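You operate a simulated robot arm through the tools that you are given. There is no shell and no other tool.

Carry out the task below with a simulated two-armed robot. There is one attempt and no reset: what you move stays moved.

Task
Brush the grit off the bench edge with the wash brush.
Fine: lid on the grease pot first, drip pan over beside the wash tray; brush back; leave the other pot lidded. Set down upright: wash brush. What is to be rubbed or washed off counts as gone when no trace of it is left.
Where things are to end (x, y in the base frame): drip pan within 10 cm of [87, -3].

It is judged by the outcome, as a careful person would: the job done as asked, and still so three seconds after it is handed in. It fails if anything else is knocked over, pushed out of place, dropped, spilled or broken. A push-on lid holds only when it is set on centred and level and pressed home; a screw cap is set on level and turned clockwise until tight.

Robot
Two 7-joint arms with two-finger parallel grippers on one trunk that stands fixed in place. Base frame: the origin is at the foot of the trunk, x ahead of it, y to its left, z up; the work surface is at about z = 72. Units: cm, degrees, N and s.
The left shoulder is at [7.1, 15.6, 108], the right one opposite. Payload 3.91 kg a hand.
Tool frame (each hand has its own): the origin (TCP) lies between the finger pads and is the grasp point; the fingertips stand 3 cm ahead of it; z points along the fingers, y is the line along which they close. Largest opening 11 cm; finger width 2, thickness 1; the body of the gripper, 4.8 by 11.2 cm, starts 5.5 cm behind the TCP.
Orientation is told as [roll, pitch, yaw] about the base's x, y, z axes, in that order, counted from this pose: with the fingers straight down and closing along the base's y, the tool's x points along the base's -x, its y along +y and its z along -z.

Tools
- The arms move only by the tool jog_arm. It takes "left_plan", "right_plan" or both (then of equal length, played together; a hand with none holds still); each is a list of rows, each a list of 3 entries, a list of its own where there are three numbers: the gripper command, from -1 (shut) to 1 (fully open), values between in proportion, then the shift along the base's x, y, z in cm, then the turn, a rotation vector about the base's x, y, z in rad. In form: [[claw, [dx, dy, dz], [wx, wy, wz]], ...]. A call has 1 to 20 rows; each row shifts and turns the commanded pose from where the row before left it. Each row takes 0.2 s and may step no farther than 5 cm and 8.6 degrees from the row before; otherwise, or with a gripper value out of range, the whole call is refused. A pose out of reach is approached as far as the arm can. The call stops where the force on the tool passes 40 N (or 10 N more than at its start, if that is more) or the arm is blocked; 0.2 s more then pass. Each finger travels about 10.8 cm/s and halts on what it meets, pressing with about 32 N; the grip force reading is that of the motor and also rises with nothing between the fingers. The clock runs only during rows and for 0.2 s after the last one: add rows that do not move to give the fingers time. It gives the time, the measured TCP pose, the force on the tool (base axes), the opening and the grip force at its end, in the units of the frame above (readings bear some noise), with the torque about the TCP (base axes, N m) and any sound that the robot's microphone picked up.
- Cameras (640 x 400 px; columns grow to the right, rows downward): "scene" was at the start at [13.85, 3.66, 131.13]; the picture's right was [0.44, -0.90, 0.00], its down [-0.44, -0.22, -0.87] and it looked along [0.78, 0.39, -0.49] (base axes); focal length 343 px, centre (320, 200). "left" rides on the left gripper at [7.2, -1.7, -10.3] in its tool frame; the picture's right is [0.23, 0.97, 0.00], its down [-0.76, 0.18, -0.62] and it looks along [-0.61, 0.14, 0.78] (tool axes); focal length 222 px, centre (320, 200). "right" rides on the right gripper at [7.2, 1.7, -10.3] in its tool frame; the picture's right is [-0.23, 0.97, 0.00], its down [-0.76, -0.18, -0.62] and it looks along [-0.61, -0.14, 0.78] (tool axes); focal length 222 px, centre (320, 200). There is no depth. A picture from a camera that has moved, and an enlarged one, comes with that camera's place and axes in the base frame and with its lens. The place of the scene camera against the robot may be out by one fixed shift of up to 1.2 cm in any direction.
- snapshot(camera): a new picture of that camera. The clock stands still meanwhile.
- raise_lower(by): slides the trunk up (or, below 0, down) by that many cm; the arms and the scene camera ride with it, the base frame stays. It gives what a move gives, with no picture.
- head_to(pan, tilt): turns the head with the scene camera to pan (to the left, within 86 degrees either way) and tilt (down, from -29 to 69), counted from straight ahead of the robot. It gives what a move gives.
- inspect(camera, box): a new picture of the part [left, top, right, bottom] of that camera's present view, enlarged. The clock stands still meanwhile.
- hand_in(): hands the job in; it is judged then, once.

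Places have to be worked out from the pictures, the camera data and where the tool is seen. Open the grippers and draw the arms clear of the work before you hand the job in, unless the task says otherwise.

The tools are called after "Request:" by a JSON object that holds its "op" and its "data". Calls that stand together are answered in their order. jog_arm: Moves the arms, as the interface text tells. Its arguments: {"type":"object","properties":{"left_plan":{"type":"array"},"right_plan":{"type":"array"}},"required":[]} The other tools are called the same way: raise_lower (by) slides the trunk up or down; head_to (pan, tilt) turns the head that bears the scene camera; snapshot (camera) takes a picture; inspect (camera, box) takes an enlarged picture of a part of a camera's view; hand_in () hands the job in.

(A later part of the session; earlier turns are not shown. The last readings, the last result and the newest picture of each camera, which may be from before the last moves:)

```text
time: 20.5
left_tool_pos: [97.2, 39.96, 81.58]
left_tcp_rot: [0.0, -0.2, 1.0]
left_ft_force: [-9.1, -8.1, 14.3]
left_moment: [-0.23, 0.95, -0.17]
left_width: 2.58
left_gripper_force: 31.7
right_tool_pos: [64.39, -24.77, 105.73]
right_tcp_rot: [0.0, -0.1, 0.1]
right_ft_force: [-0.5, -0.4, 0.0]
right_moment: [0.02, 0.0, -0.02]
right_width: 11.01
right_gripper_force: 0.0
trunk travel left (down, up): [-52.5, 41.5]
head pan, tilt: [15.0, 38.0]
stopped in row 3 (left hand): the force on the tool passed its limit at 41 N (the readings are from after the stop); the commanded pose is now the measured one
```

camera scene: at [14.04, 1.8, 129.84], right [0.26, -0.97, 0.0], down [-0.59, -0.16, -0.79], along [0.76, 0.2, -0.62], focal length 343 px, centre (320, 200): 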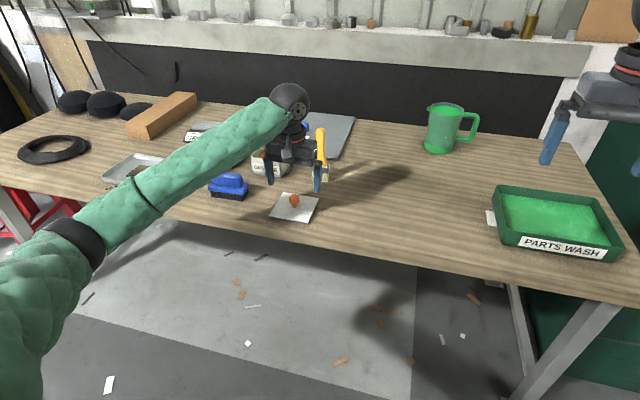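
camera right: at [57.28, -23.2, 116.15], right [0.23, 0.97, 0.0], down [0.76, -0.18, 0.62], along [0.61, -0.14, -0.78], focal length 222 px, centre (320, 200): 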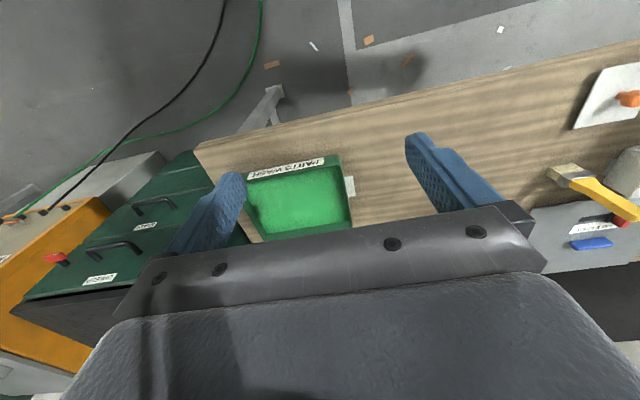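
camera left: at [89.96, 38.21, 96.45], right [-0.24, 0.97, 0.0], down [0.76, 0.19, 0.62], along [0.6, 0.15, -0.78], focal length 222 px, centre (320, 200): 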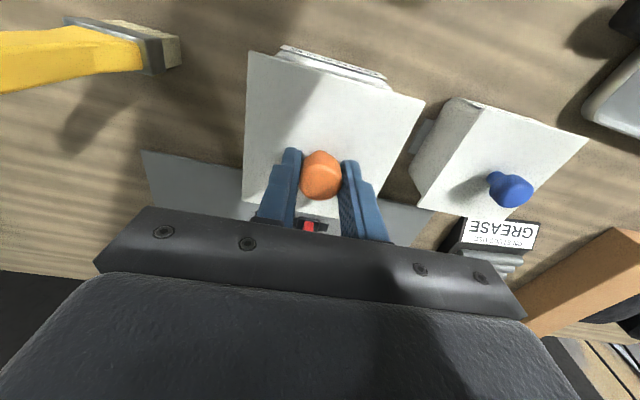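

The force peaked at 41 N with z≈81.58. I check the seam between lid and rim before pressing again.

Request:
{"op": "inspect", "data": {"camera": "scene", "box": [235, 130, 295, 180]}}

Request:
{"op": "snapshot", "data": {"camera": "left"}}

```text
8.00 times, centred on (265, 155) of scene
camera zoom: at [13.85, 1.74, 129.82], right [0.26, -0.97, 0.0], down [-0.59, -0.16, -0.79], along [0.76, 0.2, -0.61], focal length 2743 px, centre (760, 560)
```

zoom: 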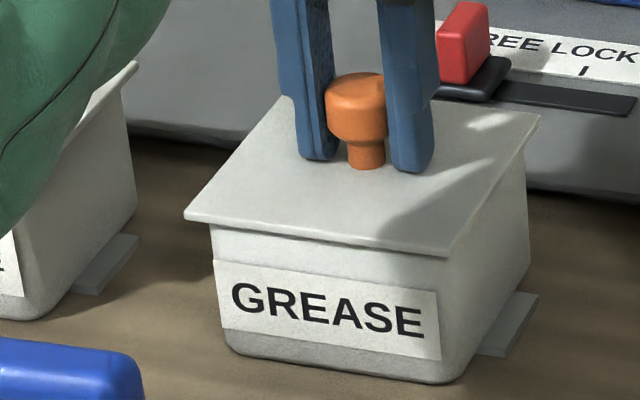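

```text
taken
camera left: at [89.8, 38.23, 91.91], right [-0.24, 0.97, 0.0], down [0.76, 0.19, 0.63], along [0.61, 0.15, -0.78], focal length 222 px, centre (320, 200)
```

left: 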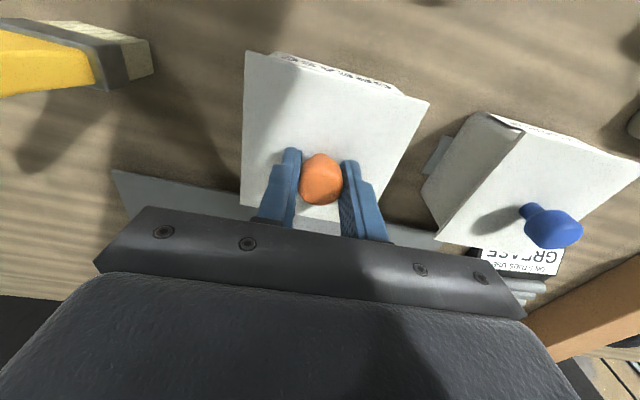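

The seam looks closed and level. I press once more in small steps to be sure it is home.

Request:
{"op": "jog_arm", "data": {"left_plan": [[-1, [0, 0, -0.1], [0, 0, 0]], [-1, [0, 0, -0.1], [0, 0, 0]], [-1, [0, 0, -0.1], [0, 0, 0]], [-1, [0, 0, -0.1], [0, 0, 0]], [-1, [0, 0, -0.1], [0, 0, 0]]]}}

```text
time: 21.5
left_tool_pos: [97.0, 40.08, 81.53]
left_tcp_rot: [0.0, -0.5, 0.9]
left_ft_force: [-16.3, -5.6, 18.3]
left_moment: [0.0, 1.17, -0.12]
left_width: 2.6
left_gripper_force: 32.3
right_tool_pos: [64.47, -24.94, 105.82]
right_tcp_rot: [-0.1, -0.1, 0.1]
right_ft_force: [-1.0, 0.7, 0.8]
right_moment: [0.02, -0.03, 0.03]
right_width: 10.99
right_gripper_force: 0.0
trunk travel left (down, up): [-52.5, 41.5]
head pan, tilt: [15.0, 38.0]
stopped in row 5 (left hand): the force on the tool passed its limit at 41 N (the readings are from after the stop); the commanded pose is now the measured one
```

The lid no longer moves down under 40 N, so it is home. I release the knob and rise a little to look.

Request:
{"op": "jog_arm", "data": {"left_plan": [[-0.3, [0, 0, 0], [0, 0, 0]], [0.1, [0, 0, 0], [0, 0, 0]], [0.1, [0, 0, 0], [0, 0, 0]], [0.1, [0, 0, 1.5], [0, 0, 0]], [0.1, [0, 0, 3], [0, 0, 0]], [0.1, [0, 0, 3], [0, 0, 0]], [0.1, [0, 0, 0], [0, 0, 0]]]}}

Request:
{"op": "inspect", "data": {"camera": "scene", "box": [220, 110, 310, 190]}}

Request:
{"op": "snapshot", "data": {"camera": "left"}}

```text
time: 23.1
left_tool_pos: [97.2, 40.0, 88.66]
left_tcp_rot: [0.0, -0.3, 1.1]
left_ft_force: [-0.6, 1.0, 0.2]
left_moment: [-0.02, 0.01, 0.01]
left_width: 6.06
left_gripper_force: 0.0
right_tool_pos: [64.56, -24.84, 105.79]
right_tcp_rot: [0.0, 0.0, 0.1]
right_ft_force: [0.1, -0.2, -1.5]
right_moment: [-0.01, 0.01, -0.01]
right_width: 11.02
right_gripper_force: 0.1
trunk travel left (down, up): [-52.5, 41.5]
head pan, tilt: [15.0, 38.0]
```

```text
5.00 times, centred on (265, 150) of scene
camera zoom: at [14.11, 1.82, 129.82], right [0.26, -0.97, 0.0], down [-0.6, -0.16, -0.79], along [0.76, 0.2, -0.62], focal length 1715 px, centre (595, 450)
```

zoom: 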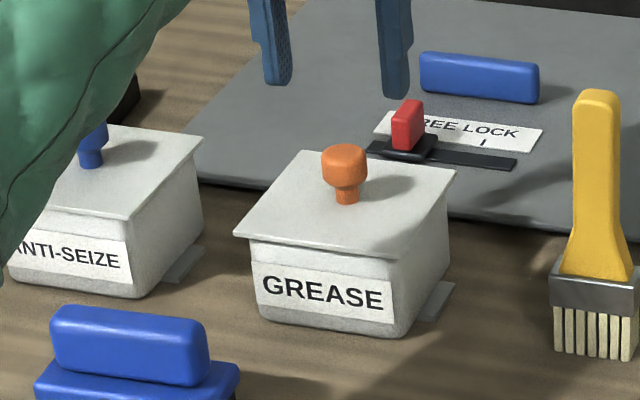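

```text
taken
camera left: at [90.02, 38.26, 98.95], right [-0.24, 0.97, 0.0], down [0.75, 0.19, 0.63], along [0.61, 0.15, -0.78], focal length 222 px, centre (320, 200)
```

left: 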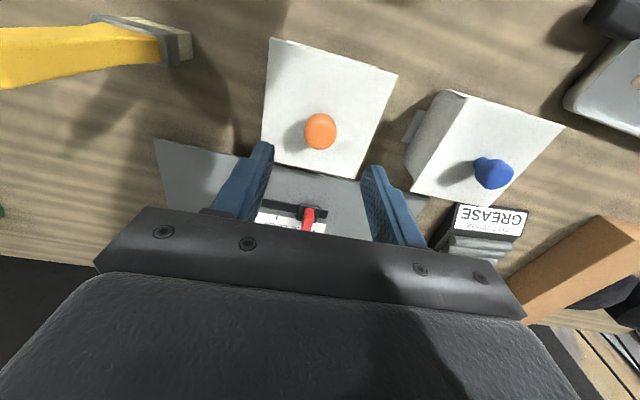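

The lid looks level and sits just like the neighbour's. For certainty I press once more on the knob top with closed fingers.

Request:
{"op": "jog_arm", "data": {"left_plan": [[-1, [0, 0, 0], [0, 0, 0]], [-1, [0, 0, 0], [0, 0, 0]], [-1, [0, 0, -2], [0, 0.005, 0]], [-1, [0, 0, -1.2], [0, 0, 0]], [-1, [0, 0, -0.3], [0, 0, 0]], [-1, [0, 0, -0.3], [0, 0, 0]], [-1, [0, 0, -0.2], [0, 0, 0]], [-1, [0, 0, -0.2], [0, 0, 0]], [-1, [0, 0, -0.2], [0, 0, 0]], [-1, [0, 0, -0.2], [0, 0, 0]], [-1, [0, 0, -0.1], [0, 0, 0]], [-1, [0, 0, -0.1], [0, 0, 0]], [-1, [0, 0, -0.1], [0, 0, 0]]]}}

```text
time: 25.3
left_tool_pos: [97.16, 40.29, 84.8]
left_tcp_rot: [0.0, -0.7, 1.1]
left_ft_force: [-3.4, 0.9, 14.9]
left_moment: [0.03, 0.24, -0.13]
left_width: 0.0
left_gripper_force: 32.4
right_tool_pos: [64.4, -24.8, 105.77]
right_tcp_rot: [0.0, -0.1, 0.0]
right_ft_force: [0.8, 0.4, 0.2]
right_moment: [0.02, 0.02, 0.0]
right_width: 11.01
right_gripper_force: 0.0
trunk travel left (down, up): [-52.5, 41.5]
head pan, tilt: [15.0, 38.0]
stopped in row 10 (left hand): the force on the tool passed its limit at 43 N (the readings are from after the stop); the commanded pose is now the measured one
```

Pressed with 43 N without any movement; the lid is seated. I rise and move toward the drip pan handle to measure it.

Request:
{"op": "jog_arm", "data": {"left_plan": [[-1, [0, 0, 3], [0, 0, 0]], [0, [0, 0, 4], [0, 0, 0]], [1, [-3.5, 3.0, 1], [0, 0, 0]], [1, [-3.5, 3.0, 0], [0, 0, 0]], [1, [-3.5, 3.0, 0], [0, 0, 0]], [1, [-3.5, 3.0, 0], [0, 0, 0]], [1, [-2.5, 4.0, 0], [0, 0, 0]], [1, [-1.5, 4.0, 0], [0, 0, 0]], [1, [0, 0, 0], [0, 0, 0]]]}}

Request:
{"op": "snapshot", "data": {"camera": "left"}}

Request:
{"op": "snapshot", "data": {"camera": "scene"}}

```text
time: 27.3
left_tool_pos: [79.35, 60.17, 92.53]
left_tcp_rot: [-0.1, -0.4, 1.1]
left_ft_force: [0.4, 0.2, 0.5]
left_moment: [0.03, 0.04, 0.01]
left_width: 11.0
left_gripper_force: 0.1
right_tool_pos: [64.48, -24.8, 105.76]
right_tcp_rot: [0.1, 0.1, 0.0]
right_ft_force: [0.8, 0.0, -0.2]
right_moment: [0.01, 0.02, -0.02]
right_width: 11.0
right_gripper_force: 0.1
trunk travel left (down, up): [-52.5, 41.5]
head pan, tilt: [15.0, 38.0]
```

```text
taken
camera left: at [72.07, 58.39, 102.88], right [-0.25, 0.97, 0.0], down [0.75, 0.19, 0.63], along [0.61, 0.15, -0.78], focal length 222 px, centre (320, 200)
```

left: 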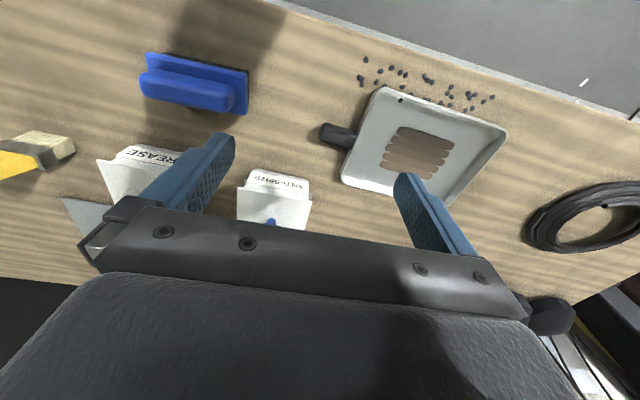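

```text
taken
camera scene: at [14.11, 1.78, 129.83], right [0.26, -0.97, 0.0], down [-0.6, -0.16, -0.79], along [0.76, 0.2, -0.62], focal length 343 px, centre (320, 200)
```

scene: 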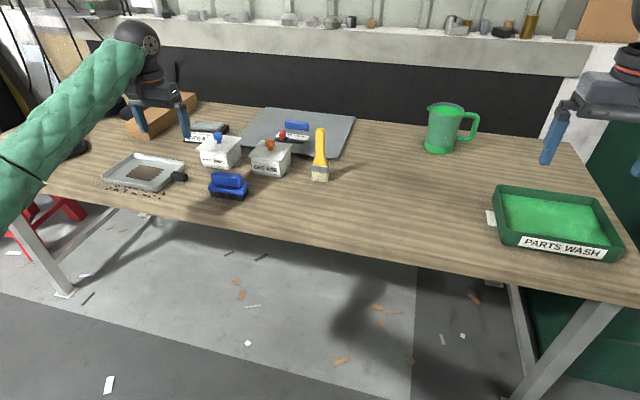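

Request:
{"op": "inspect", "data": {"camera": "left", "box": [310, 40, 520, 210]}}

Request:
{"op": "inspect", "data": {"camera": "scene", "box": [95, 140, 255, 220]}}

Request:
{"op": "inspect", "data": {"camera": "left", "box": [120, 30, 270, 130]}}

```text
2.35 times, centred on (415, 125) of left
camera zoom: at [72.07, 58.39, 102.88], right [-0.25, 0.97, 0.0], down [0.75, 0.19, 0.63], along [0.61, 0.15, -0.78], focal length 523 px, centre (96, 376)
```

zoom: 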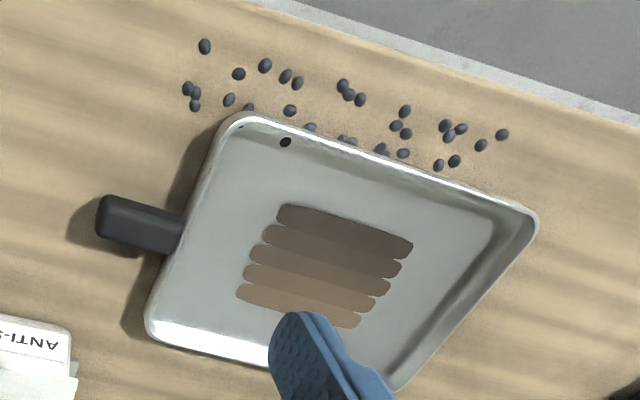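

```text
4.00 times, centred on (175, 180) of scene
camera zoom: at [14.11, 1.78, 129.83], right [0.26, -0.97, 0.0], down [-0.6, -0.16, -0.79], along [0.76, 0.2, -0.62], focal length 1372 px, centre (900, 280)
```

zoom: 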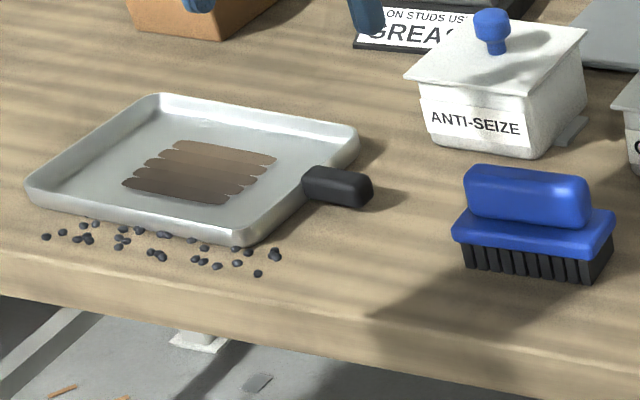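

```text
4.00 times, centred on (195, 80) of left
camera zoom: at [72.07, 58.39, 102.88], right [-0.25, 0.97, 0.0], down [0.75, 0.19, 0.63], along [0.61, 0.15, -0.78], focal length 888 px, centre (820, 680)
```

zoom: 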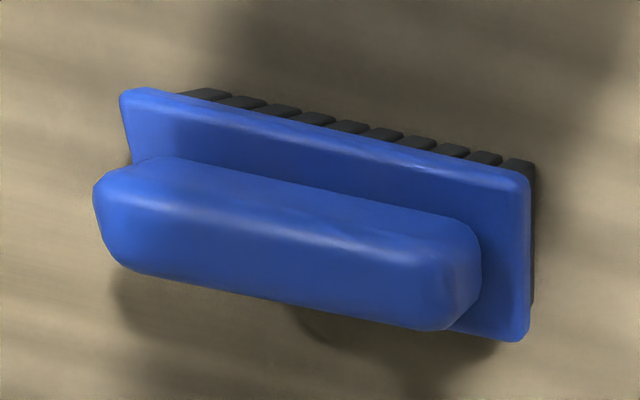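

The pan handle spans y≈61–66 at x≈82.9, about 2.4 cm wide and low to the bench. I turn the left hand +90° so the fingers close along x across the handle.

Request:
{"op": "jog_arm", "data": {"left_plan": [[1, [0.3, 0.4, 0], [0, 0.007, 0.141]], [1, [0.3, 0.4, 0], [0, 0, 0.141]], [1, [0.3, 0.4, 0], [0, 0, 0.141]], [1, [0.3, 0.4, 0], [0, 0, 0.141]], [1, [0.3, 0.4, 0], [0, 0, 0.141]], [1, [0.3, 0.4, 0], [0, 0, 0.141]], [1, [0.3, 0.4, 0], [0, 0, 0.141]], [1, [0.3, 0.4, 0], [0, 0, 0.141]], [1, [0.3, 0.4, 0], [0, 0, 0.141]], [1, [0.3, 0.4, 0], [0, 0, 0.141]], [1, [0.4, 0.4, 0], [0, 0, 0.141]], [1, [0, 0, 0], [0, 0, 0]]]}}

Request:
{"op": "snapshot", "data": {"camera": "left"}}

Request:
{"op": "snapshot", "data": {"camera": "scene"}}

```text
time: 29.9
left_tool_pos: [82.73, 64.6, 92.6]
left_tcp_rot: [0.0, -0.2, 90.0]
left_ft_force: [-0.5, -0.7, 0.2]
left_moment: [0.02, -0.02, 0.03]
left_width: 11.0
left_gripper_force: 0.0
right_tool_pos: [64.66, -24.81, 105.69]
right_tcp_rot: [0.0, 0.1, -0.1]
right_ft_force: [0.1, -0.1, 0.2]
right_moment: [-0.03, -0.03, 0.03]
right_width: 10.99
right_gripper_force: 0.1
trunk travel left (down, up): [-52.5, 41.5]
head pan, tilt: [15.0, 38.0]
```

```text
taken
camera left: at [84.46, 57.4, 102.89], right [-0.97, -0.23, 0.0], down [-0.18, 0.76, 0.62], along [-0.14, 0.61, -0.78], focal length 222 px, centre (320, 200)
```

left: 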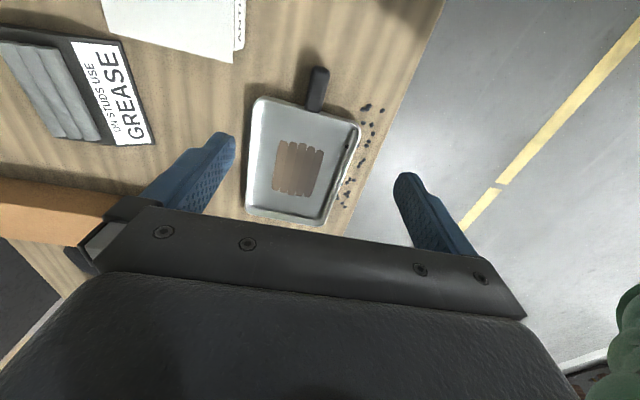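

```text
taken
camera scene: at [14.06, 1.83, 129.83], right [0.26, -0.97, 0.0], down [-0.6, -0.16, -0.79], along [0.76, 0.2, -0.62], focal length 343 px, centre (320, 200)
```

scene: 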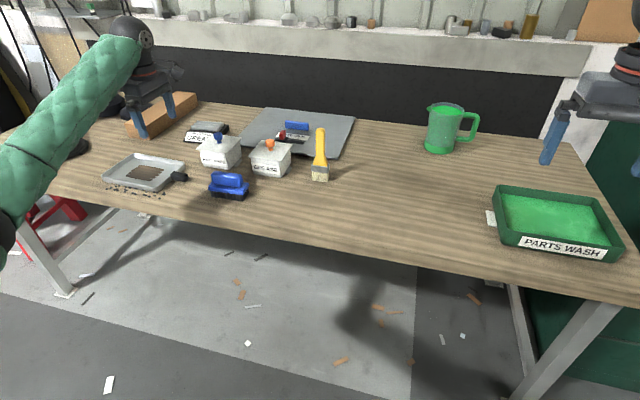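

Yaw 90° is reachable. I zoom to place the handle relative to the fingers.

Request:
{"op": "inspect", "data": {"camera": "left", "box": [220, 50, 420, 240]}}

```text
2.11 times, centred on (320, 145) of left
camera zoom: at [84.46, 57.4, 102.89], right [-0.97, -0.23, 0.0], down [-0.18, 0.76, 0.62], along [-0.14, 0.61, -0.78], focal length 468 px, centre (320, 316)
```

zoom: 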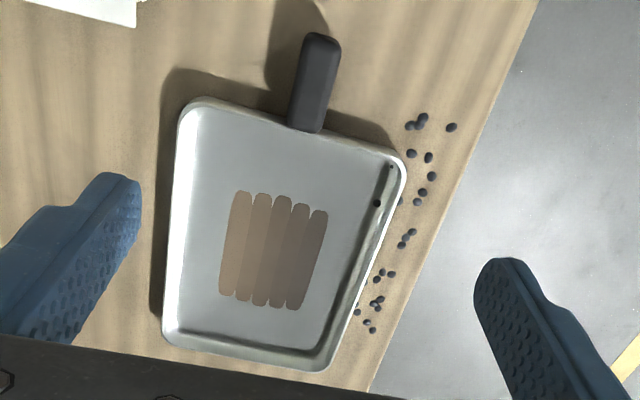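

Handle centre is at about (83.3, 63.6), and grit lies near (76.7, 64.8), so I partly close to 6 cm before descending. I go down to z≈80 first and look.

Request:
{"op": "jog_arm", "data": {"left_plan": [[0.1, [0.55, -0.9, -3], [0, 0, 0]], [0.1, [0, 0, -4], [0, 0, 0]], [0.1, [0, 0, -4], [0, 0, 0]], [0.1, [0, 0, -1.6], [0, 0, 0]], [0.1, [0, 0, 0], [0, 0, 0]]]}}

Request:
{"op": "snapshot", "data": {"camera": "left"}}

Request:
{"op": "inspect", "data": {"camera": "scene", "box": [95, 110, 255, 220]}}

```text
time: 31.1
left_tool_pos: [83.25, 63.83, 79.85]
left_tcp_rot: [0.0, -0.1, 90.0]
left_ft_force: [-0.1, 0.3, -0.1]
left_moment: [-0.02, 0.01, 0.0]
left_width: 6.05
left_gripper_force: 0.0
right_tool_pos: [64.58, -24.77, 105.65]
right_tcp_rot: [0.0, -0.1, 0.0]
right_ft_force: [0.1, 0.3, 0.0]
right_moment: [-0.02, 0.0, 0.01]
right_width: 11.01
right_gripper_force: 0.1
trunk travel left (down, up): [-52.5, 41.5]
head pan, tilt: [15.0, 38.0]
```

```text
taken
camera left: at [85.0, 56.61, 90.16], right [-0.97, -0.23, 0.0], down [-0.18, 0.76, 0.62], along [-0.14, 0.61, -0.78], focal length 222 px, centre (320, 200)
```

left: 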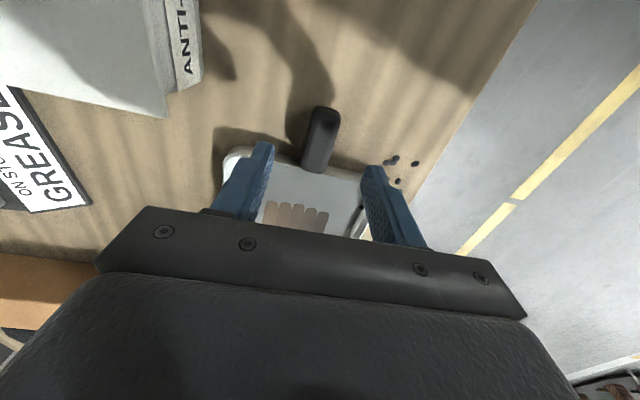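

```text
3.64 times, centred on (175, 165) of scene
camera zoom: at [14.08, 1.83, 129.83], right [0.26, -0.97, 0.0], down [-0.6, -0.16, -0.79], along [0.76, 0.2, -0.62], focal length 1247 px, centre (847, 327)
```

zoom: 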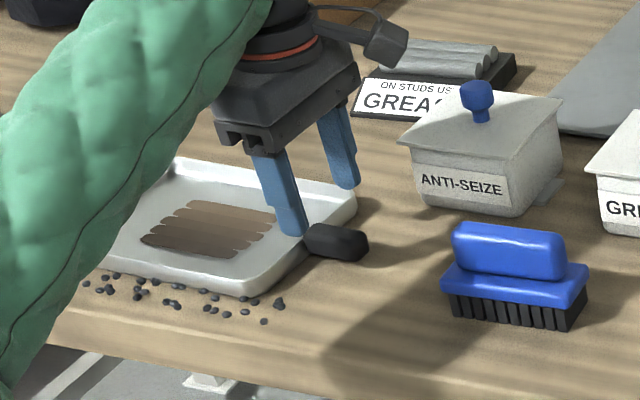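

Handle is between the fingers. I lower to TCP z≈75.7 (tips just above the bench) and close on it.

Request:
{"op": "jog_arm", "data": {"left_plan": [[0.1, [0.2, -0.2, -2.1], [0, 0, 0]], [0.1, [0, 0, -2.0], [0, 0, 0]], [0.1, [0, 0, 0], [0, 0, 0]], [-0.3, [0, 0, 0], [0, 0, 0]], [-1, [0, 0, 0], [0, 0, 0]], [-1, [0, 0, 0], [0, 0, 0]], [-1, [0, 0, 0], [0, 0, 0]]]}}

Request:
{"op": "snapshot", "data": {"camera": "left"}}

Request:
{"op": "inspect", "data": {"camera": "scene", "box": [95, 110, 255, 220]}}

```text
time: 32.7
left_tool_pos: [83.56, 63.44, 75.68]
left_tcp_rot: [0.0, -0.1, 90.0]
left_ft_force: [1.6, 0.6, 0.6]
left_moment: [-0.28, -0.04, -0.21]
left_width: 2.19
left_gripper_force: 32.4
right_tool_pos: [64.61, -24.87, 105.83]
right_tcp_rot: [0.0, 0.0, 0.1]
right_ft_force: [0.0, 0.1, -0.3]
right_moment: [-0.02, -0.02, -0.02]
right_width: 10.98
right_gripper_force: 0.1
trunk travel left (down, up): [-52.5, 41.5]
head pan, tilt: [15.0, 38.0]
```

```text
taken
camera left: at [85.21, 56.32, 86.07], right [-0.97, -0.23, 0.0], down [-0.18, 0.76, 0.62], along [-0.14, 0.61, -0.78], focal length 222 px, centre (320, 200)
```

left: 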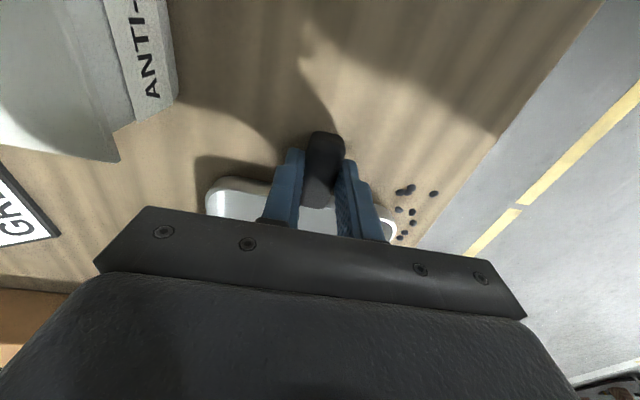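

```text
3.64 times, centred on (175, 165) of scene
camera zoom: at [14.08, 1.83, 129.83], right [0.26, -0.97, 0.0], down [-0.6, -0.16, -0.79], along [0.76, 0.2, -0.62], focal length 1247 px, centre (847, 327)
```

zoom: 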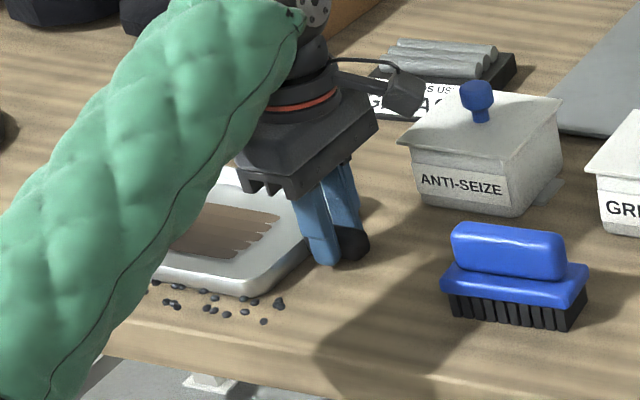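

Handle gripped at 2.19 cm. I lift a small amount and check weight, torque and whether the pan stays level.

Request:
{"op": "jog_arm", "data": {"left_plan": [[-1, [0, 0, 1.0], [0, 0, 0]], [-1, [0, 0, 1.0], [0, 0, 0]], [-1, [0, 0, 0], [0, 0, 0]]]}}

Request:
{"op": "inspect", "data": {"camera": "scene", "box": [95, 110, 255, 220]}}

Request:
{"op": "snapshot", "data": {"camera": "left"}}

```text
time: 33.5
left_tool_pos: [83.51, 63.53, 77.64]
left_tcp_rot: [0.1, 0.0, 90.0]
left_ft_force: [0.6, 0.1, -3.7]
left_moment: [-0.37, -0.01, -0.02]
left_width: 2.16
left_gripper_force: 32.2
right_tool_pos: [64.62, -24.78, 105.69]
right_tcp_rot: [0.0, 0.0, -0.1]
right_ft_force: [1.0, 0.2, 0.3]
right_moment: [0.03, -0.03, 0.0]
right_width: 10.97
right_gripper_force: 0.0
trunk travel left (down, up): [-52.5, 41.5]
head pan, tilt: [15.0, 38.0]
```

```text
3.64 times, centred on (175, 165) of scene
camera zoom: at [14.1, 1.86, 129.83], right [0.26, -0.97, 0.0], down [-0.6, -0.16, -0.79], along [0.76, 0.2, -0.62], focal length 1247 px, centre (847, 327)
```

zoom: 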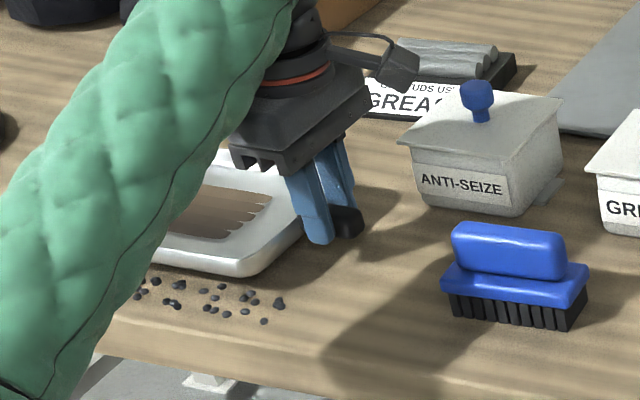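

```text
taken
camera left: at [85.24, 56.34, 88.07], right [-0.97, -0.23, 0.0], down [-0.18, 0.76, 0.62], along [-0.14, 0.61, -0.78], focal length 222 px, centre (320, 200)
```

left: 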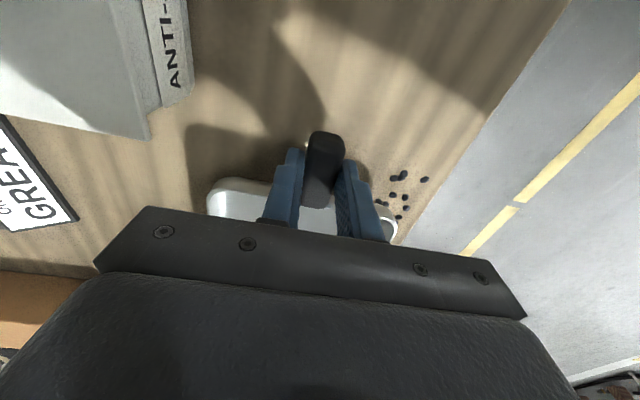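

The pan (about 0.37 kg) hangs level. I lift it high above everything, moving the right arm further aside at the same time.

Request:
{"op": "jog_arm", "data": {"left_plan": [[-1, [0, 0, 2], [0, 0, 0]], [-1, [0, 0, 3.5], [0, 0, 0]], [-1, [0, 0, 3.5], [0, 0, 0]], [-1, [0, 0, 3.5], [0, 0, 0]], [-1, [0, 0, 3.5], [0, 0, 0]], [-1, [0, 0, 2.4], [0, 0, 0]], [-1, [0, 0, 0], [0, 0, 0]]], "right_plan": [[1, [-1.5, -3, 0], [0, 0, 0]], [1, [-1.5, -3, 0], [0, 0, 0]], [1, [-1.5, -3, 0], [0, 0, 0]], [1, [-1.5, -3, 0], [0, 0, 0]], [1, [-1.5, -3, 0], [0, 0, 0]], [1, [-1.5, -3, 0], [0, 0, 0]], [1, [0, 0, 0], [0, 0, 0]]]}}

Request:
{"op": "snapshot", "data": {"camera": "scene"}}

Request:
{"op": "snapshot", "data": {"camera": "left"}}

```text
time: 35.1
left_tool_pos: [83.62, 63.52, 96.08]
left_tcp_rot: [0.0, 0.0, 90.0]
left_ft_force: [0.7, -0.8, -3.8]
left_moment: [-0.37, 0.02, -0.01]
left_width: 2.16
left_gripper_force: 31.9
right_tool_pos: [55.58, -42.73, 105.88]
right_tcp_rot: [0.0, 0.1, -0.1]
right_ft_force: [0.5, -0.1, -0.4]
right_moment: [0.0, 0.01, 0.01]
right_width: 11.0
right_gripper_force: 0.0
trunk travel left (down, up): [-52.5, 41.5]
head pan, tilt: [15.0, 38.0]
```

```text
taken
camera scene: at [14.19, 1.92, 129.81], right [0.26, -0.97, 0.0], down [-0.6, -0.16, -0.79], along [0.76, 0.2, -0.62], focal length 343 px, centre (320, 200)
```

scene: 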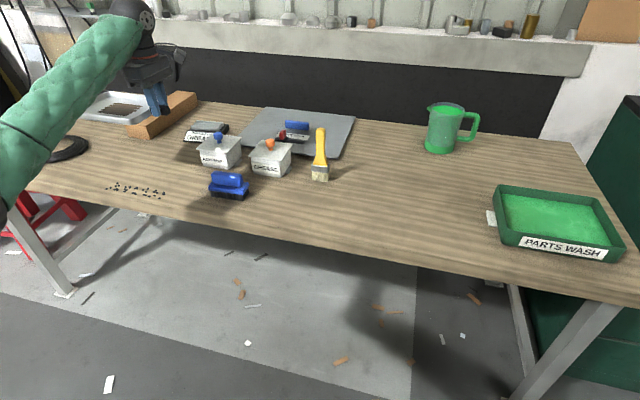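

```text
taken
camera left: at [85.35, 56.35, 106.47], right [-0.97, -0.23, 0.0], down [-0.18, 0.76, 0.62], along [-0.14, 0.61, -0.78], focal length 222 px, centre (320, 200)
```

left: 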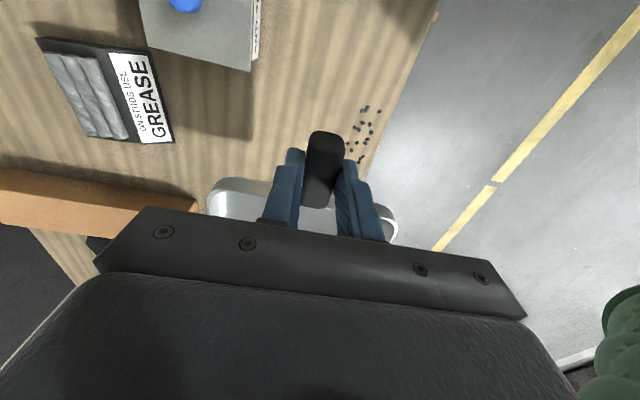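

The pan is clear at height and the whole grit patch is visible. I swing it across toward the wash tray while turning the hand back to yaw 0 so the handle ends up pointing at the robot.

Request:
{"op": "jog_arm", "data": {"left_plan": [[-1, [-1.0, -3, 0], [0, 0, -0.0982]], [-1, [-1.0, -4.2, 0], [0, 0, -0.0982]], [-1, [-1.0, -4.2, 0], [0, 0, -0.0982]], [-1, [-1.0, -4.2, 0], [0, 0, -0.0982]], [-1, [-1.0, -4.2, 0], [0, 0, -0.0982]], [-1, [-1.0, -4.2, 0], [0, 0, -0.0982]], [-1, [-1.0, -4.2, 0], [0, 0, -0.0982]], [-1, [-1.0, -4.2, 0], [0, 0, -0.0982]], [-1, [0, 0, 0], [0, 0, 0]]]}}

Request:
{"op": "snapshot", "data": {"camera": "scene"}}

```text
time: 37.1
left_tool_pos: [75.46, 31.21, 96.39]
left_tcp_rot: [-0.1, -0.1, 44.8]
left_ft_force: [-0.5, 0.4, -3.1]
left_moment: [-0.26, 0.29, -0.02]
left_width: 2.17
left_gripper_force: 32.2
right_tool_pos: [55.57, -42.79, 105.83]
right_tcp_rot: [0.0, -0.1, -0.1]
right_ft_force: [0.0, 0.9, 0.0]
right_moment: [-0.02, 0.02, 0.0]
right_width: 10.99
right_gripper_force: 0.0
trunk travel left (down, up): [-52.5, 41.5]
head pan, tilt: [15.0, 38.0]
```

```text
taken
camera scene: at [14.07, 1.9, 129.83], right [0.26, -0.97, 0.0], down [-0.6, -0.16, -0.79], along [0.76, 0.2, -0.62], focal length 343 px, centre (320, 200)
```

scene: 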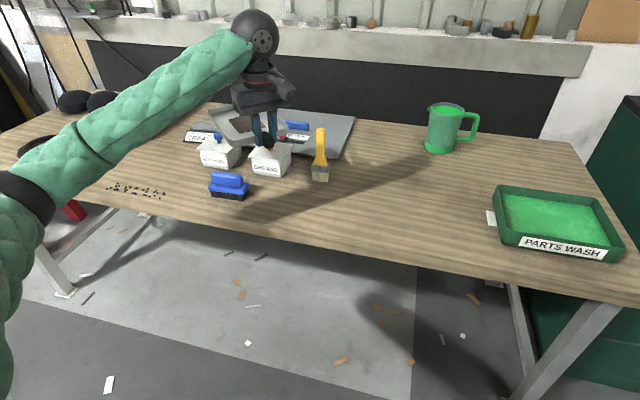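

Midway, all fine. I continue to y=-3 with the handle pointing back to the robot.

Request:
{"op": "jog_arm", "data": {"left_plan": [[-1, [-0.08, -4.27, 0], [0, 0, -0.0977]], [-1, [-0.08, -4.27, 0], [0, 0, -0.0977]], [-1, [-0.08, -4.27, 0], [0, 0, -0.0977]], [-1, [-0.08, -4.27, 0], [0, 0, -0.0977]], [-1, [-0.08, -4.27, 0], [0, 0, -0.0977]], [-1, [-0.08, -4.27, 0], [0, 0, -0.0977]], [-1, [-0.08, -4.27, 0], [0, 0, -0.0977]], [-1, [-0.08, -4.27, 0], [0, 0, -0.0977]], [-1, [0, 0, 0], [0, 0, 0]]]}}

Request:
{"op": "snapshot", "data": {"camera": "scene"}}

Request:
{"op": "snapshot", "data": {"camera": "left"}}

```text
time: 39.1
left_tool_pos: [74.84, -3.05, 96.19]
left_tcp_rot: [0.0, 0.1, 0.1]
left_ft_force: [0.1, 0.0, -4.2]
left_moment: [0.03, 0.37, -0.02]
left_width: 2.16
left_gripper_force: 31.8
right_tool_pos: [55.64, -42.88, 105.73]
right_tcp_rot: [0.0, -0.1, -0.1]
right_ft_force: [-0.5, 0.2, -0.2]
right_moment: [0.0, 0.0, 0.01]
right_width: 11.01
right_gripper_force: 0.2
trunk travel left (down, up): [-52.5, 41.5]
head pan, tilt: [15.0, 38.0]
```

```text
taken
camera scene: at [14.07, 1.9, 129.83], right [0.26, -0.97, 0.0], down [-0.6, -0.16, -0.79], along [0.76, 0.2, -0.62], focal length 343 px, centre (320, 200)
```

scene: 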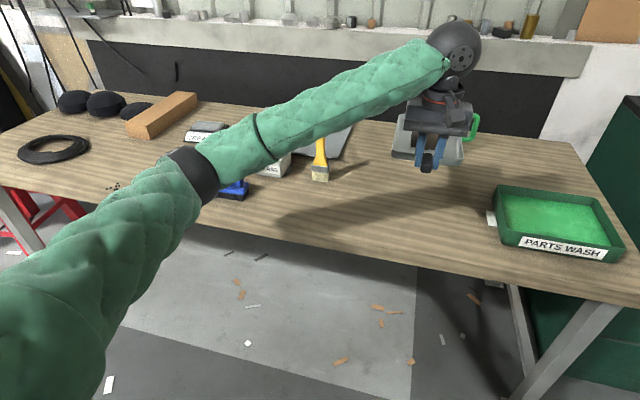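

```text
taken
camera left: at [67.63, -4.72, 106.53], right [-0.23, 0.97, 0.0], down [0.76, 0.18, 0.62], along [0.61, 0.14, -0.78], focal length 222 px, centre (320, 200)
```

left: 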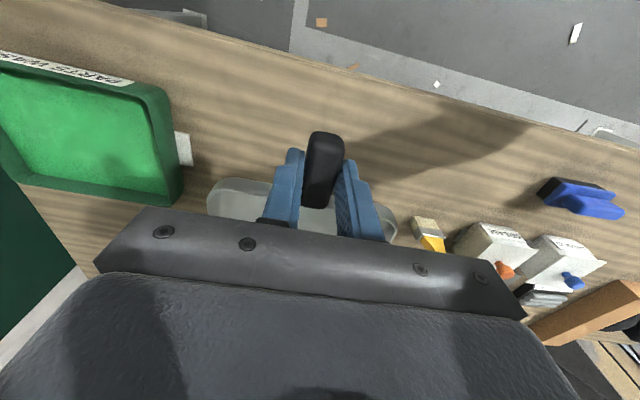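

The pan is over the target: its centre should be at about (87, -3). I lower it to just above the bench.

Request:
{"op": "jog_arm", "data": {"left_plan": [[-1, [0, 0, -3], [0, 0, 0]], [-1, [0, 0, -4], [0, 0, 0]], [-1, [0, 0, -4], [0, 0, 0]], [-1, [0, 0, -4], [0, 0, 0]], [-1, [0, 0, -3], [0, 0, 0]], [-1, [0, 0, -1], [0, 0, 0]], [-1, [0, 0, -0.5], [0, 0, 0]], [-1, [0, 0, -0.4], [0, 0, 0]], [-1, [0, 0, -0.3], [0, 0, 0]], [-1, [0, 0, 0], [0, 0, 0]]]}}

Request:
{"op": "snapshot", "data": {"camera": "scene"}}

```text
time: 41.3
left_tool_pos: [74.9, -3.14, 76.05]
left_tcp_rot: [0.0, 0.0, 0.1]
left_ft_force: [0.2, -0.2, -3.4]
left_moment: [-0.01, 0.32, 0.02]
left_width: 2.15
left_gripper_force: 31.8
right_tool_pos: [55.58, -42.81, 105.82]
right_tcp_rot: [0.0, 0.0, 0.0]
right_ft_force: [-0.4, -0.5, -1.2]
right_moment: [0.01, 0.02, 0.01]
right_width: 10.98
right_gripper_force: 0.0
trunk travel left (down, up): [-52.5, 41.5]
head pan, tilt: [15.0, 38.0]
```

```text
taken
camera scene: at [14.09, 1.79, 129.83], right [0.26, -0.97, 0.0], down [-0.6, -0.16, -0.79], along [0.76, 0.2, -0.62], focal length 343 px, centre (320, 200)
```

scene: 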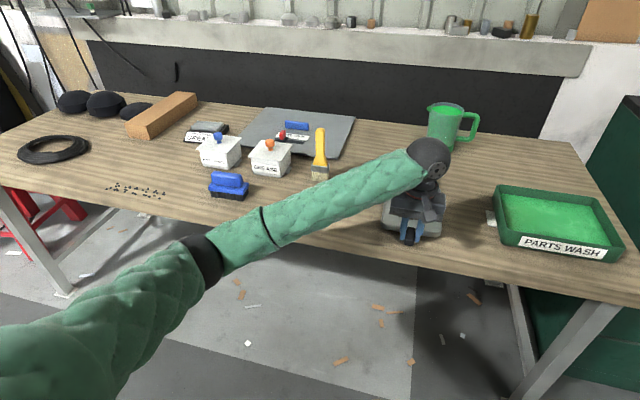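

Still just clear of the bench (force −3.4 N is the pan's own weight). I lower the last few millimetres until the weight comes off.

Request:
{"op": "jog_arm", "data": {"left_plan": [[-1, [0, 0, -0.2], [0, 0, 0]], [-1, [0, 0, -0.2], [0, 0, 0]], [-1, [0, 0, 0], [0, 0, 0]]]}}

Request:
{"op": "inspect", "data": {"camera": "scene", "box": [350, 160, 480, 260]}}

```text
time: 42.1
left_tool_pos: [74.87, -3.05, 75.76]
left_tcp_rot: [-0.1, -0.1, 0.0]
left_ft_force: [3.4, -1.4, 8.3]
left_moment: [-0.01, -0.05, -0.02]
left_width: 2.17
left_gripper_force: 31.7
right_tool_pos: [55.49, -42.81, 105.91]
right_tcp_rot: [0.0, 0.0, 0.0]
right_ft_force: [0.1, 0.4, 0.4]
right_moment: [0.0, -0.02, 0.01]
right_width: 10.98
right_gripper_force: 0.2
trunk travel left (down, up): [-52.5, 41.5]
head pan, tilt: [15.0, 38.0]
```

```text
4.00 times, centred on (415, 210) of scene
camera zoom: at [14.03, 1.79, 129.85], right [0.26, -0.97, 0.0], down [-0.59, -0.16, -0.79], along [0.76, 0.2, -0.62], focal length 1372 px, centre (-60, 160)
```

zoom: 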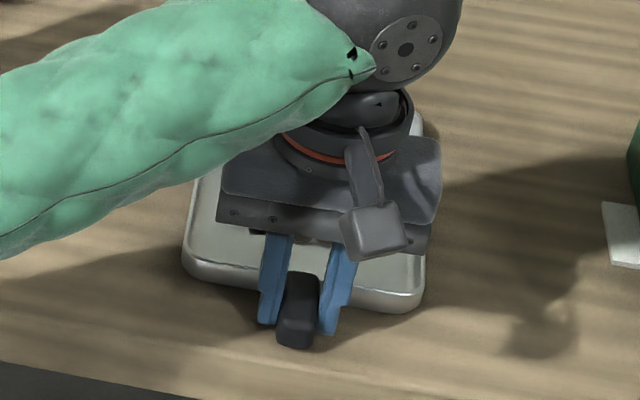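

The pan rests on the bench. I open the fingers gently and rise.

Request:
{"op": "jog_arm", "data": {"left_plan": [[-0.4, [0, 0, 0], [0, 0, 0]], [0.0, [0, 0, 0], [0, 0, 0]], [0.1, [0, 0, 0], [0, 0, 0]], [0.1, [0, 0, 2], [0, 0, 0]], [0.1, [0, 0, 4], [0, 0, 0]], [0.1, [0, 0, 4], [0, 0, 0]], [0.1, [0, 0, 4], [0, 0, 0]], [0.1, [0, 0, 4], [0, 0, 0]], [1, [0, 0, 0], [0, 0, 0]]]}}

Request:
{"op": "snapshot", "data": {"camera": "left"}}

Request:
{"op": "snapshot", "data": {"camera": "scene"}}

```text
time: 44.1
left_tool_pos: [74.84, -3.09, 93.55]
left_tcp_rot: [-0.1, 0.0, 0.1]
left_ft_force: [-0.1, -0.4, -0.4]
left_moment: [0.01, -0.03, -0.01]
left_width: 11.0
left_gripper_force: 0.0
right_tool_pos: [55.55, -42.78, 105.8]
right_tcp_rot: [0.0, 0.0, 0.0]
right_ft_force: [0.0, 0.3, -0.9]
right_moment: [0.01, 0.01, 0.04]
right_width: 11.02
right_gripper_force: 0.0
trunk travel left (down, up): [-52.5, 41.5]
head pan, tilt: [15.0, 38.0]
```

```text
taken
camera left: at [67.63, -4.75, 103.93], right [-0.23, 0.97, 0.0], down [0.76, 0.18, 0.62], along [0.61, 0.14, -0.78], focal length 222 px, centre (320, 200)
```

left: 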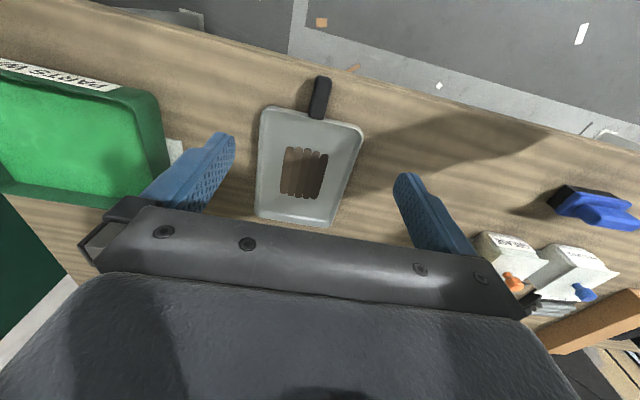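

```text
taken
camera scene: at [14.11, 1.81, 129.82], right [0.26, -0.97, 0.0], down [-0.6, -0.16, -0.79], along [0.76, 0.2, -0.62], focal length 343 px, centre (320, 200)
```

scene: 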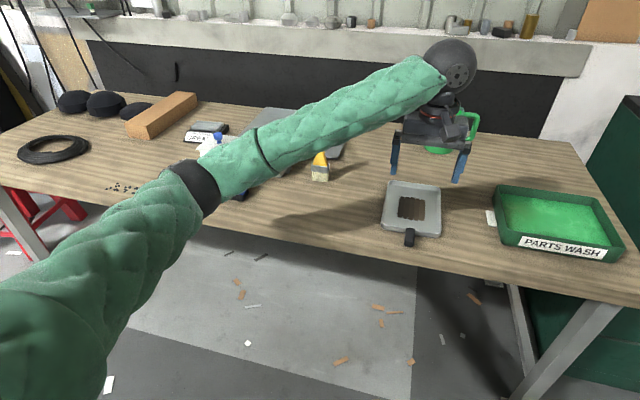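

The pan sits level at about (86.3, -3.2), within 10 cm of the target, and is free of grit. Now I go to the blue brush to measure it.

Request:
{"op": "jog_arm", "data": {"left_plan": [[1, [0, 4.5, 0.5], [0, 0, 0]], [1, [0, 4.8, 0], [0, 0, 0]], [1, [0, 4.8, 0], [0, 0, 0]], [1, [0, 4.8, 0], [0, 0, 0]], [1, [0, 4.8, 0], [0, 0, 0]], [1, [0, 4.8, 0], [0, 0, 0]], [1, [0, 4.8, 0], [0, 0, 0]], [1, [0.5, 4.8, 0], [0, 0, 0]], [1, [1, 4.8, 0], [0, 0, 0]], [1, [1, 4.8, 0], [0, 0, 0]], [1, [0, 0, 0], [0, 0, 0]]]}}

Request:
{"op": "snapshot", "data": {"camera": "left"}}

Request:
{"op": "snapshot", "data": {"camera": "scene"}}

```text
time: 46.5
left_tool_pos: [77.32, 44.65, 94.07]
left_tcp_rot: [0.0, 0.0, 0.1]
left_ft_force: [-0.4, -0.2, 0.1]
left_moment: [-0.03, -0.01, 0.0]
left_width: 10.99
left_gripper_force: 0.1
right_tool_pos: [55.72, -42.86, 105.75]
right_tcp_rot: [0.0, 0.0, -0.1]
right_ft_force: [-0.9, 0.1, 0.4]
right_moment: [0.02, 0.0, 0.02]
right_width: 10.99
right_gripper_force: 0.1
trunk travel left (down, up): [-52.5, 41.5]
head pan, tilt: [15.0, 38.0]
```

```text
taken
camera left: at [70.07, 42.98, 104.46], right [-0.23, 0.97, 0.0], down [0.76, 0.18, 0.62], along [0.61, 0.14, -0.78], focal length 222 px, centre (320, 200)
```

left: 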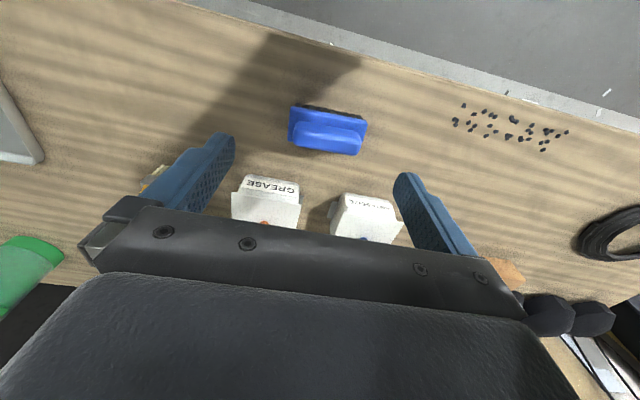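

```text
taken
camera scene: at [14.07, 1.76, 129.83], right [0.26, -0.97, 0.0], down [-0.6, -0.16, -0.79], along [0.76, 0.2, -0.62], focal length 343 px, centre (320, 200)
```

scene: 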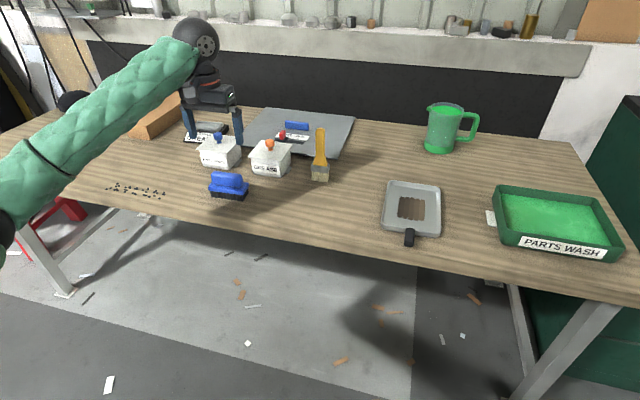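

Request:
{"op": "inspect", "data": {"camera": "left", "box": [270, 90, 390, 170]}}

Request:
{"op": "inspect", "data": {"camera": "left", "box": [430, 70, 600, 180]}}

Request:
{"op": "inspect", "data": {"camera": "scene", "box": [95, 160, 265, 220]}}

```text
5.00 times, centred on (330, 130) of left
camera zoom: at [70.07, 42.98, 104.46], right [-0.23, 0.97, 0.0], down [0.76, 0.18, 0.62], along [0.61, 0.14, -0.78], focal length 1111 px, centre (270, 550)
```

zoom: 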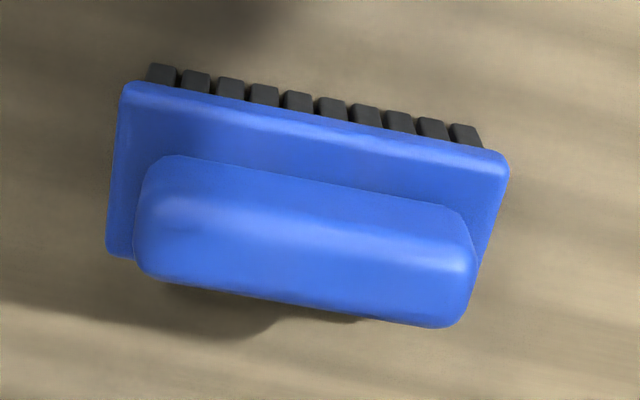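

```text
3.64 times, centred on (515, 125) of left
camera zoom: at [70.07, 42.98, 104.46], right [-0.23, 0.97, 0.0], down [0.76, 0.18, 0.62], along [0.61, 0.14, -0.78], focal length 808 px, centre (-389, 473)
```

zoom: 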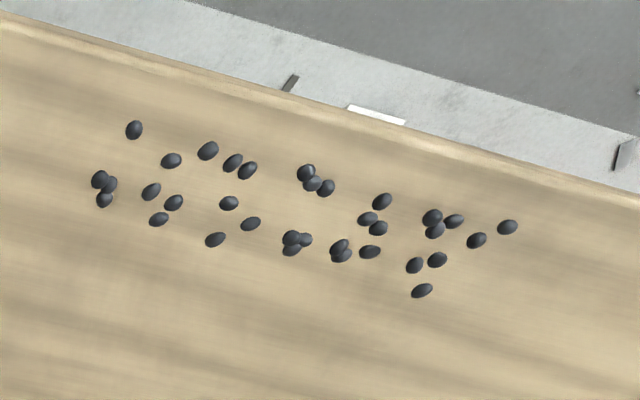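

```text
3.76 times, centred on (180, 190) of scene
camera zoom: at [14.07, 1.76, 129.83], right [0.26, -0.97, 0.0], down [-0.6, -0.16, -0.79], along [0.76, 0.2, -0.62], focal length 1291 px, centre (847, 238)
```

zoom: 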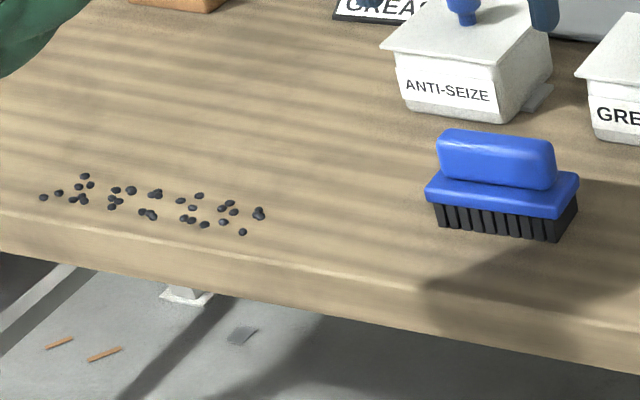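

The brush's centre is at about (80.75, 46.3), long axis along y (yaw ≈ +2°), handle top z≈78.7. The grit covers x 74–77.4, y 64–82, bench edge x≈71.7. I turn the hand to yaw 90° (+2°) with a 15° tilt toward +y to gain reach, and test the far reach with the empty hand.

Request:
{"op": "jog_arm", "data": {"left_plan": [[1, [0, 1, 0], [0, 0, 0.146]], [1, [0, 1, 0], [0, 0, 0.146]], [1, [0, 2, 0], [0, 0, 0.146]], [1, [0, 2, 0], [0, 0, 0.146]], [1, [0, 3, 0], [0, 0, 0.146]], [1, [0, 3, 0], [0, 0, 0.146]], [1, [0, 3, 0], [0, 0, 0.146]], [1, [0, 3, 0], [0, 0, 0.146]], [1, [0, 3, 0], [0, 0, 0.146]], [1, [0, 3, 0], [0, 0, 0.146]], [1, [0, 3, 0], [0, 0, 0.146]], [1, [0, 3, 0], [0.131, 0, 0]], [1, [1, 2, -1], [0.131, 0, 0]], [1, [1, 1.3, -2], [0, 0, 0]], [1, [0.7, 0, -4], [0, 0, 0]], [1, [0, 0, 0], [0, 0, 0]]]}}

Request:
{"op": "snapshot", "data": {"camera": "left"}}

Request:
{"op": "snapshot", "data": {"camera": "scene"}}

```text
time: 49.9
left_tool_pos: [79.94, 77.9, 86.97]
left_tcp_rot: [-0.6, -15.1, 92.2]
left_ft_force: [0.1, 0.0, -0.5]
left_moment: [-0.01, -0.01, 0.01]
left_width: 11.0
left_gripper_force: 0.0
right_tool_pos: [55.43, -42.97, 105.89]
right_tcp_rot: [0.0, 0.0, 0.0]
right_ft_force: [-0.1, -0.7, 0.4]
right_moment: [0.0, -0.01, -0.01]
right_width: 10.98
right_gripper_force: 0.1
trunk travel left (down, up): [-52.5, 41.5]
head pan, tilt: [15.0, 38.0]
```

```text
taken
camera left: at [81.99, 68.35, 95.2], right [-0.96, -0.26, -0.07], down [-0.21, 0.57, 0.8], along [-0.16, 0.78, -0.6], focal length 222 px, centre (320, 200)
```

left: 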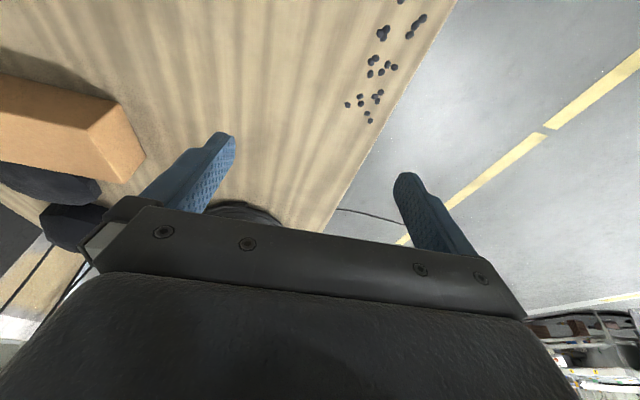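

```text
taken
camera scene: at [13.99, 1.8, 129.85], right [0.26, -0.97, 0.0], down [-0.59, -0.16, -0.79], along [0.76, 0.2, -0.62], focal length 343 px, centre (320, 200)
```

scene: 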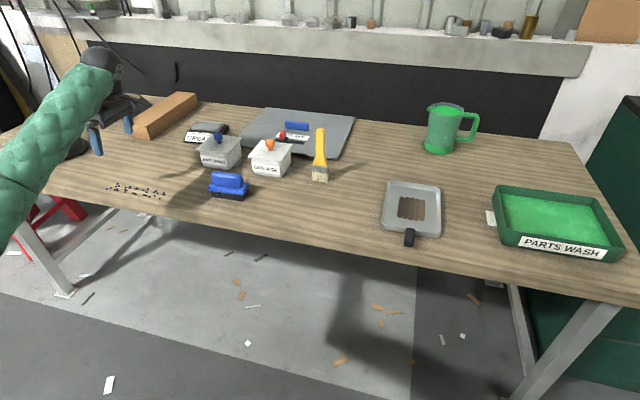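

Full reach at (80, 78) is confirmed with the 15° tilt. Now I go back over the brush to grasp its handle.

Request:
{"op": "jog_arm", "data": {"left_plan": [[1, [0, -1, 4], [0, 0, 0]], [1, [0.1, -4.4, 1.5], [0, 0, 0]], [1, [0.1, -4.4, 0], [0, 0, 0]], [1, [0.1, -4.4, 0], [0, 0, 0]], [1, [0.1, -4.4, 0], [0, 0, 0]], [1, [0.1, -4.4, 0], [0, 0, 0]], [1, [0.1, -4.4, 0], [0, 0, 0]], [1, [0.1, -4.2, 0], [0, 0, 0]], [1, [0, 0, -3.5], [0, 0, 0]], [1, [0, 0, -3.5], [0, 0, 0]], [1, [0, 0, 0], [0, 0, 0]]]}}

Request:
{"op": "snapshot", "data": {"camera": "left"}}

Request:
{"op": "inspect", "data": {"camera": "scene", "box": [160, 120, 300, 220]}}

```text
time: 52.3
left_tool_pos: [80.7, 46.34, 85.66]
left_tcp_rot: [-0.6, -15.1, 92.2]
left_ft_force: [-0.2, 0.3, 0.9]
left_moment: [-0.01, 0.02, 0.0]
left_width: 11.0
left_gripper_force: 0.0
right_tool_pos: [55.61, -42.79, 105.82]
right_tcp_rot: [0.0, 0.0, 0.0]
right_ft_force: [-0.2, -0.2, -0.2]
right_moment: [0.02, 0.0, -0.02]
right_width: 11.0
right_gripper_force: 0.1
trunk travel left (down, up): [-52.5, 41.5]
head pan, tilt: [15.0, 38.0]
```

```text
taken
camera left: at [82.72, 36.78, 93.75], right [-0.96, -0.26, -0.07], down [-0.21, 0.57, 0.8], along [-0.16, 0.78, -0.6], focal length 222 px, centre (320, 200)
```

left: 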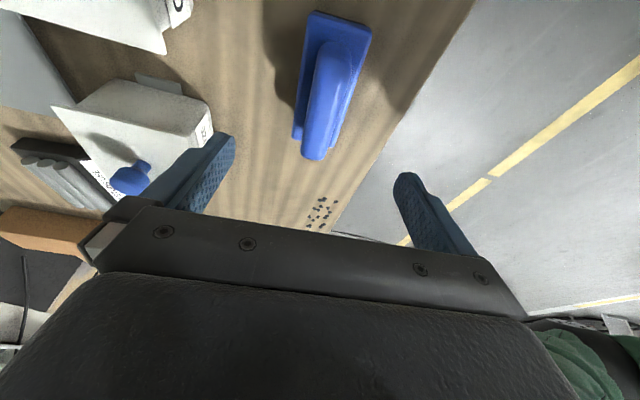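

```text
4.00 times, centred on (230, 170) of scene
camera zoom: at [14.04, 1.83, 129.84], right [0.26, -0.97, 0.0], down [-0.59, -0.16, -0.79], along [0.76, 0.2, -0.62], focal length 1372 px, centre (680, 320)
```

zoom: 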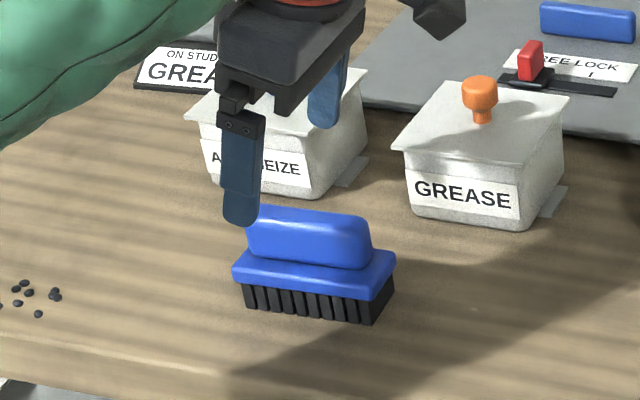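

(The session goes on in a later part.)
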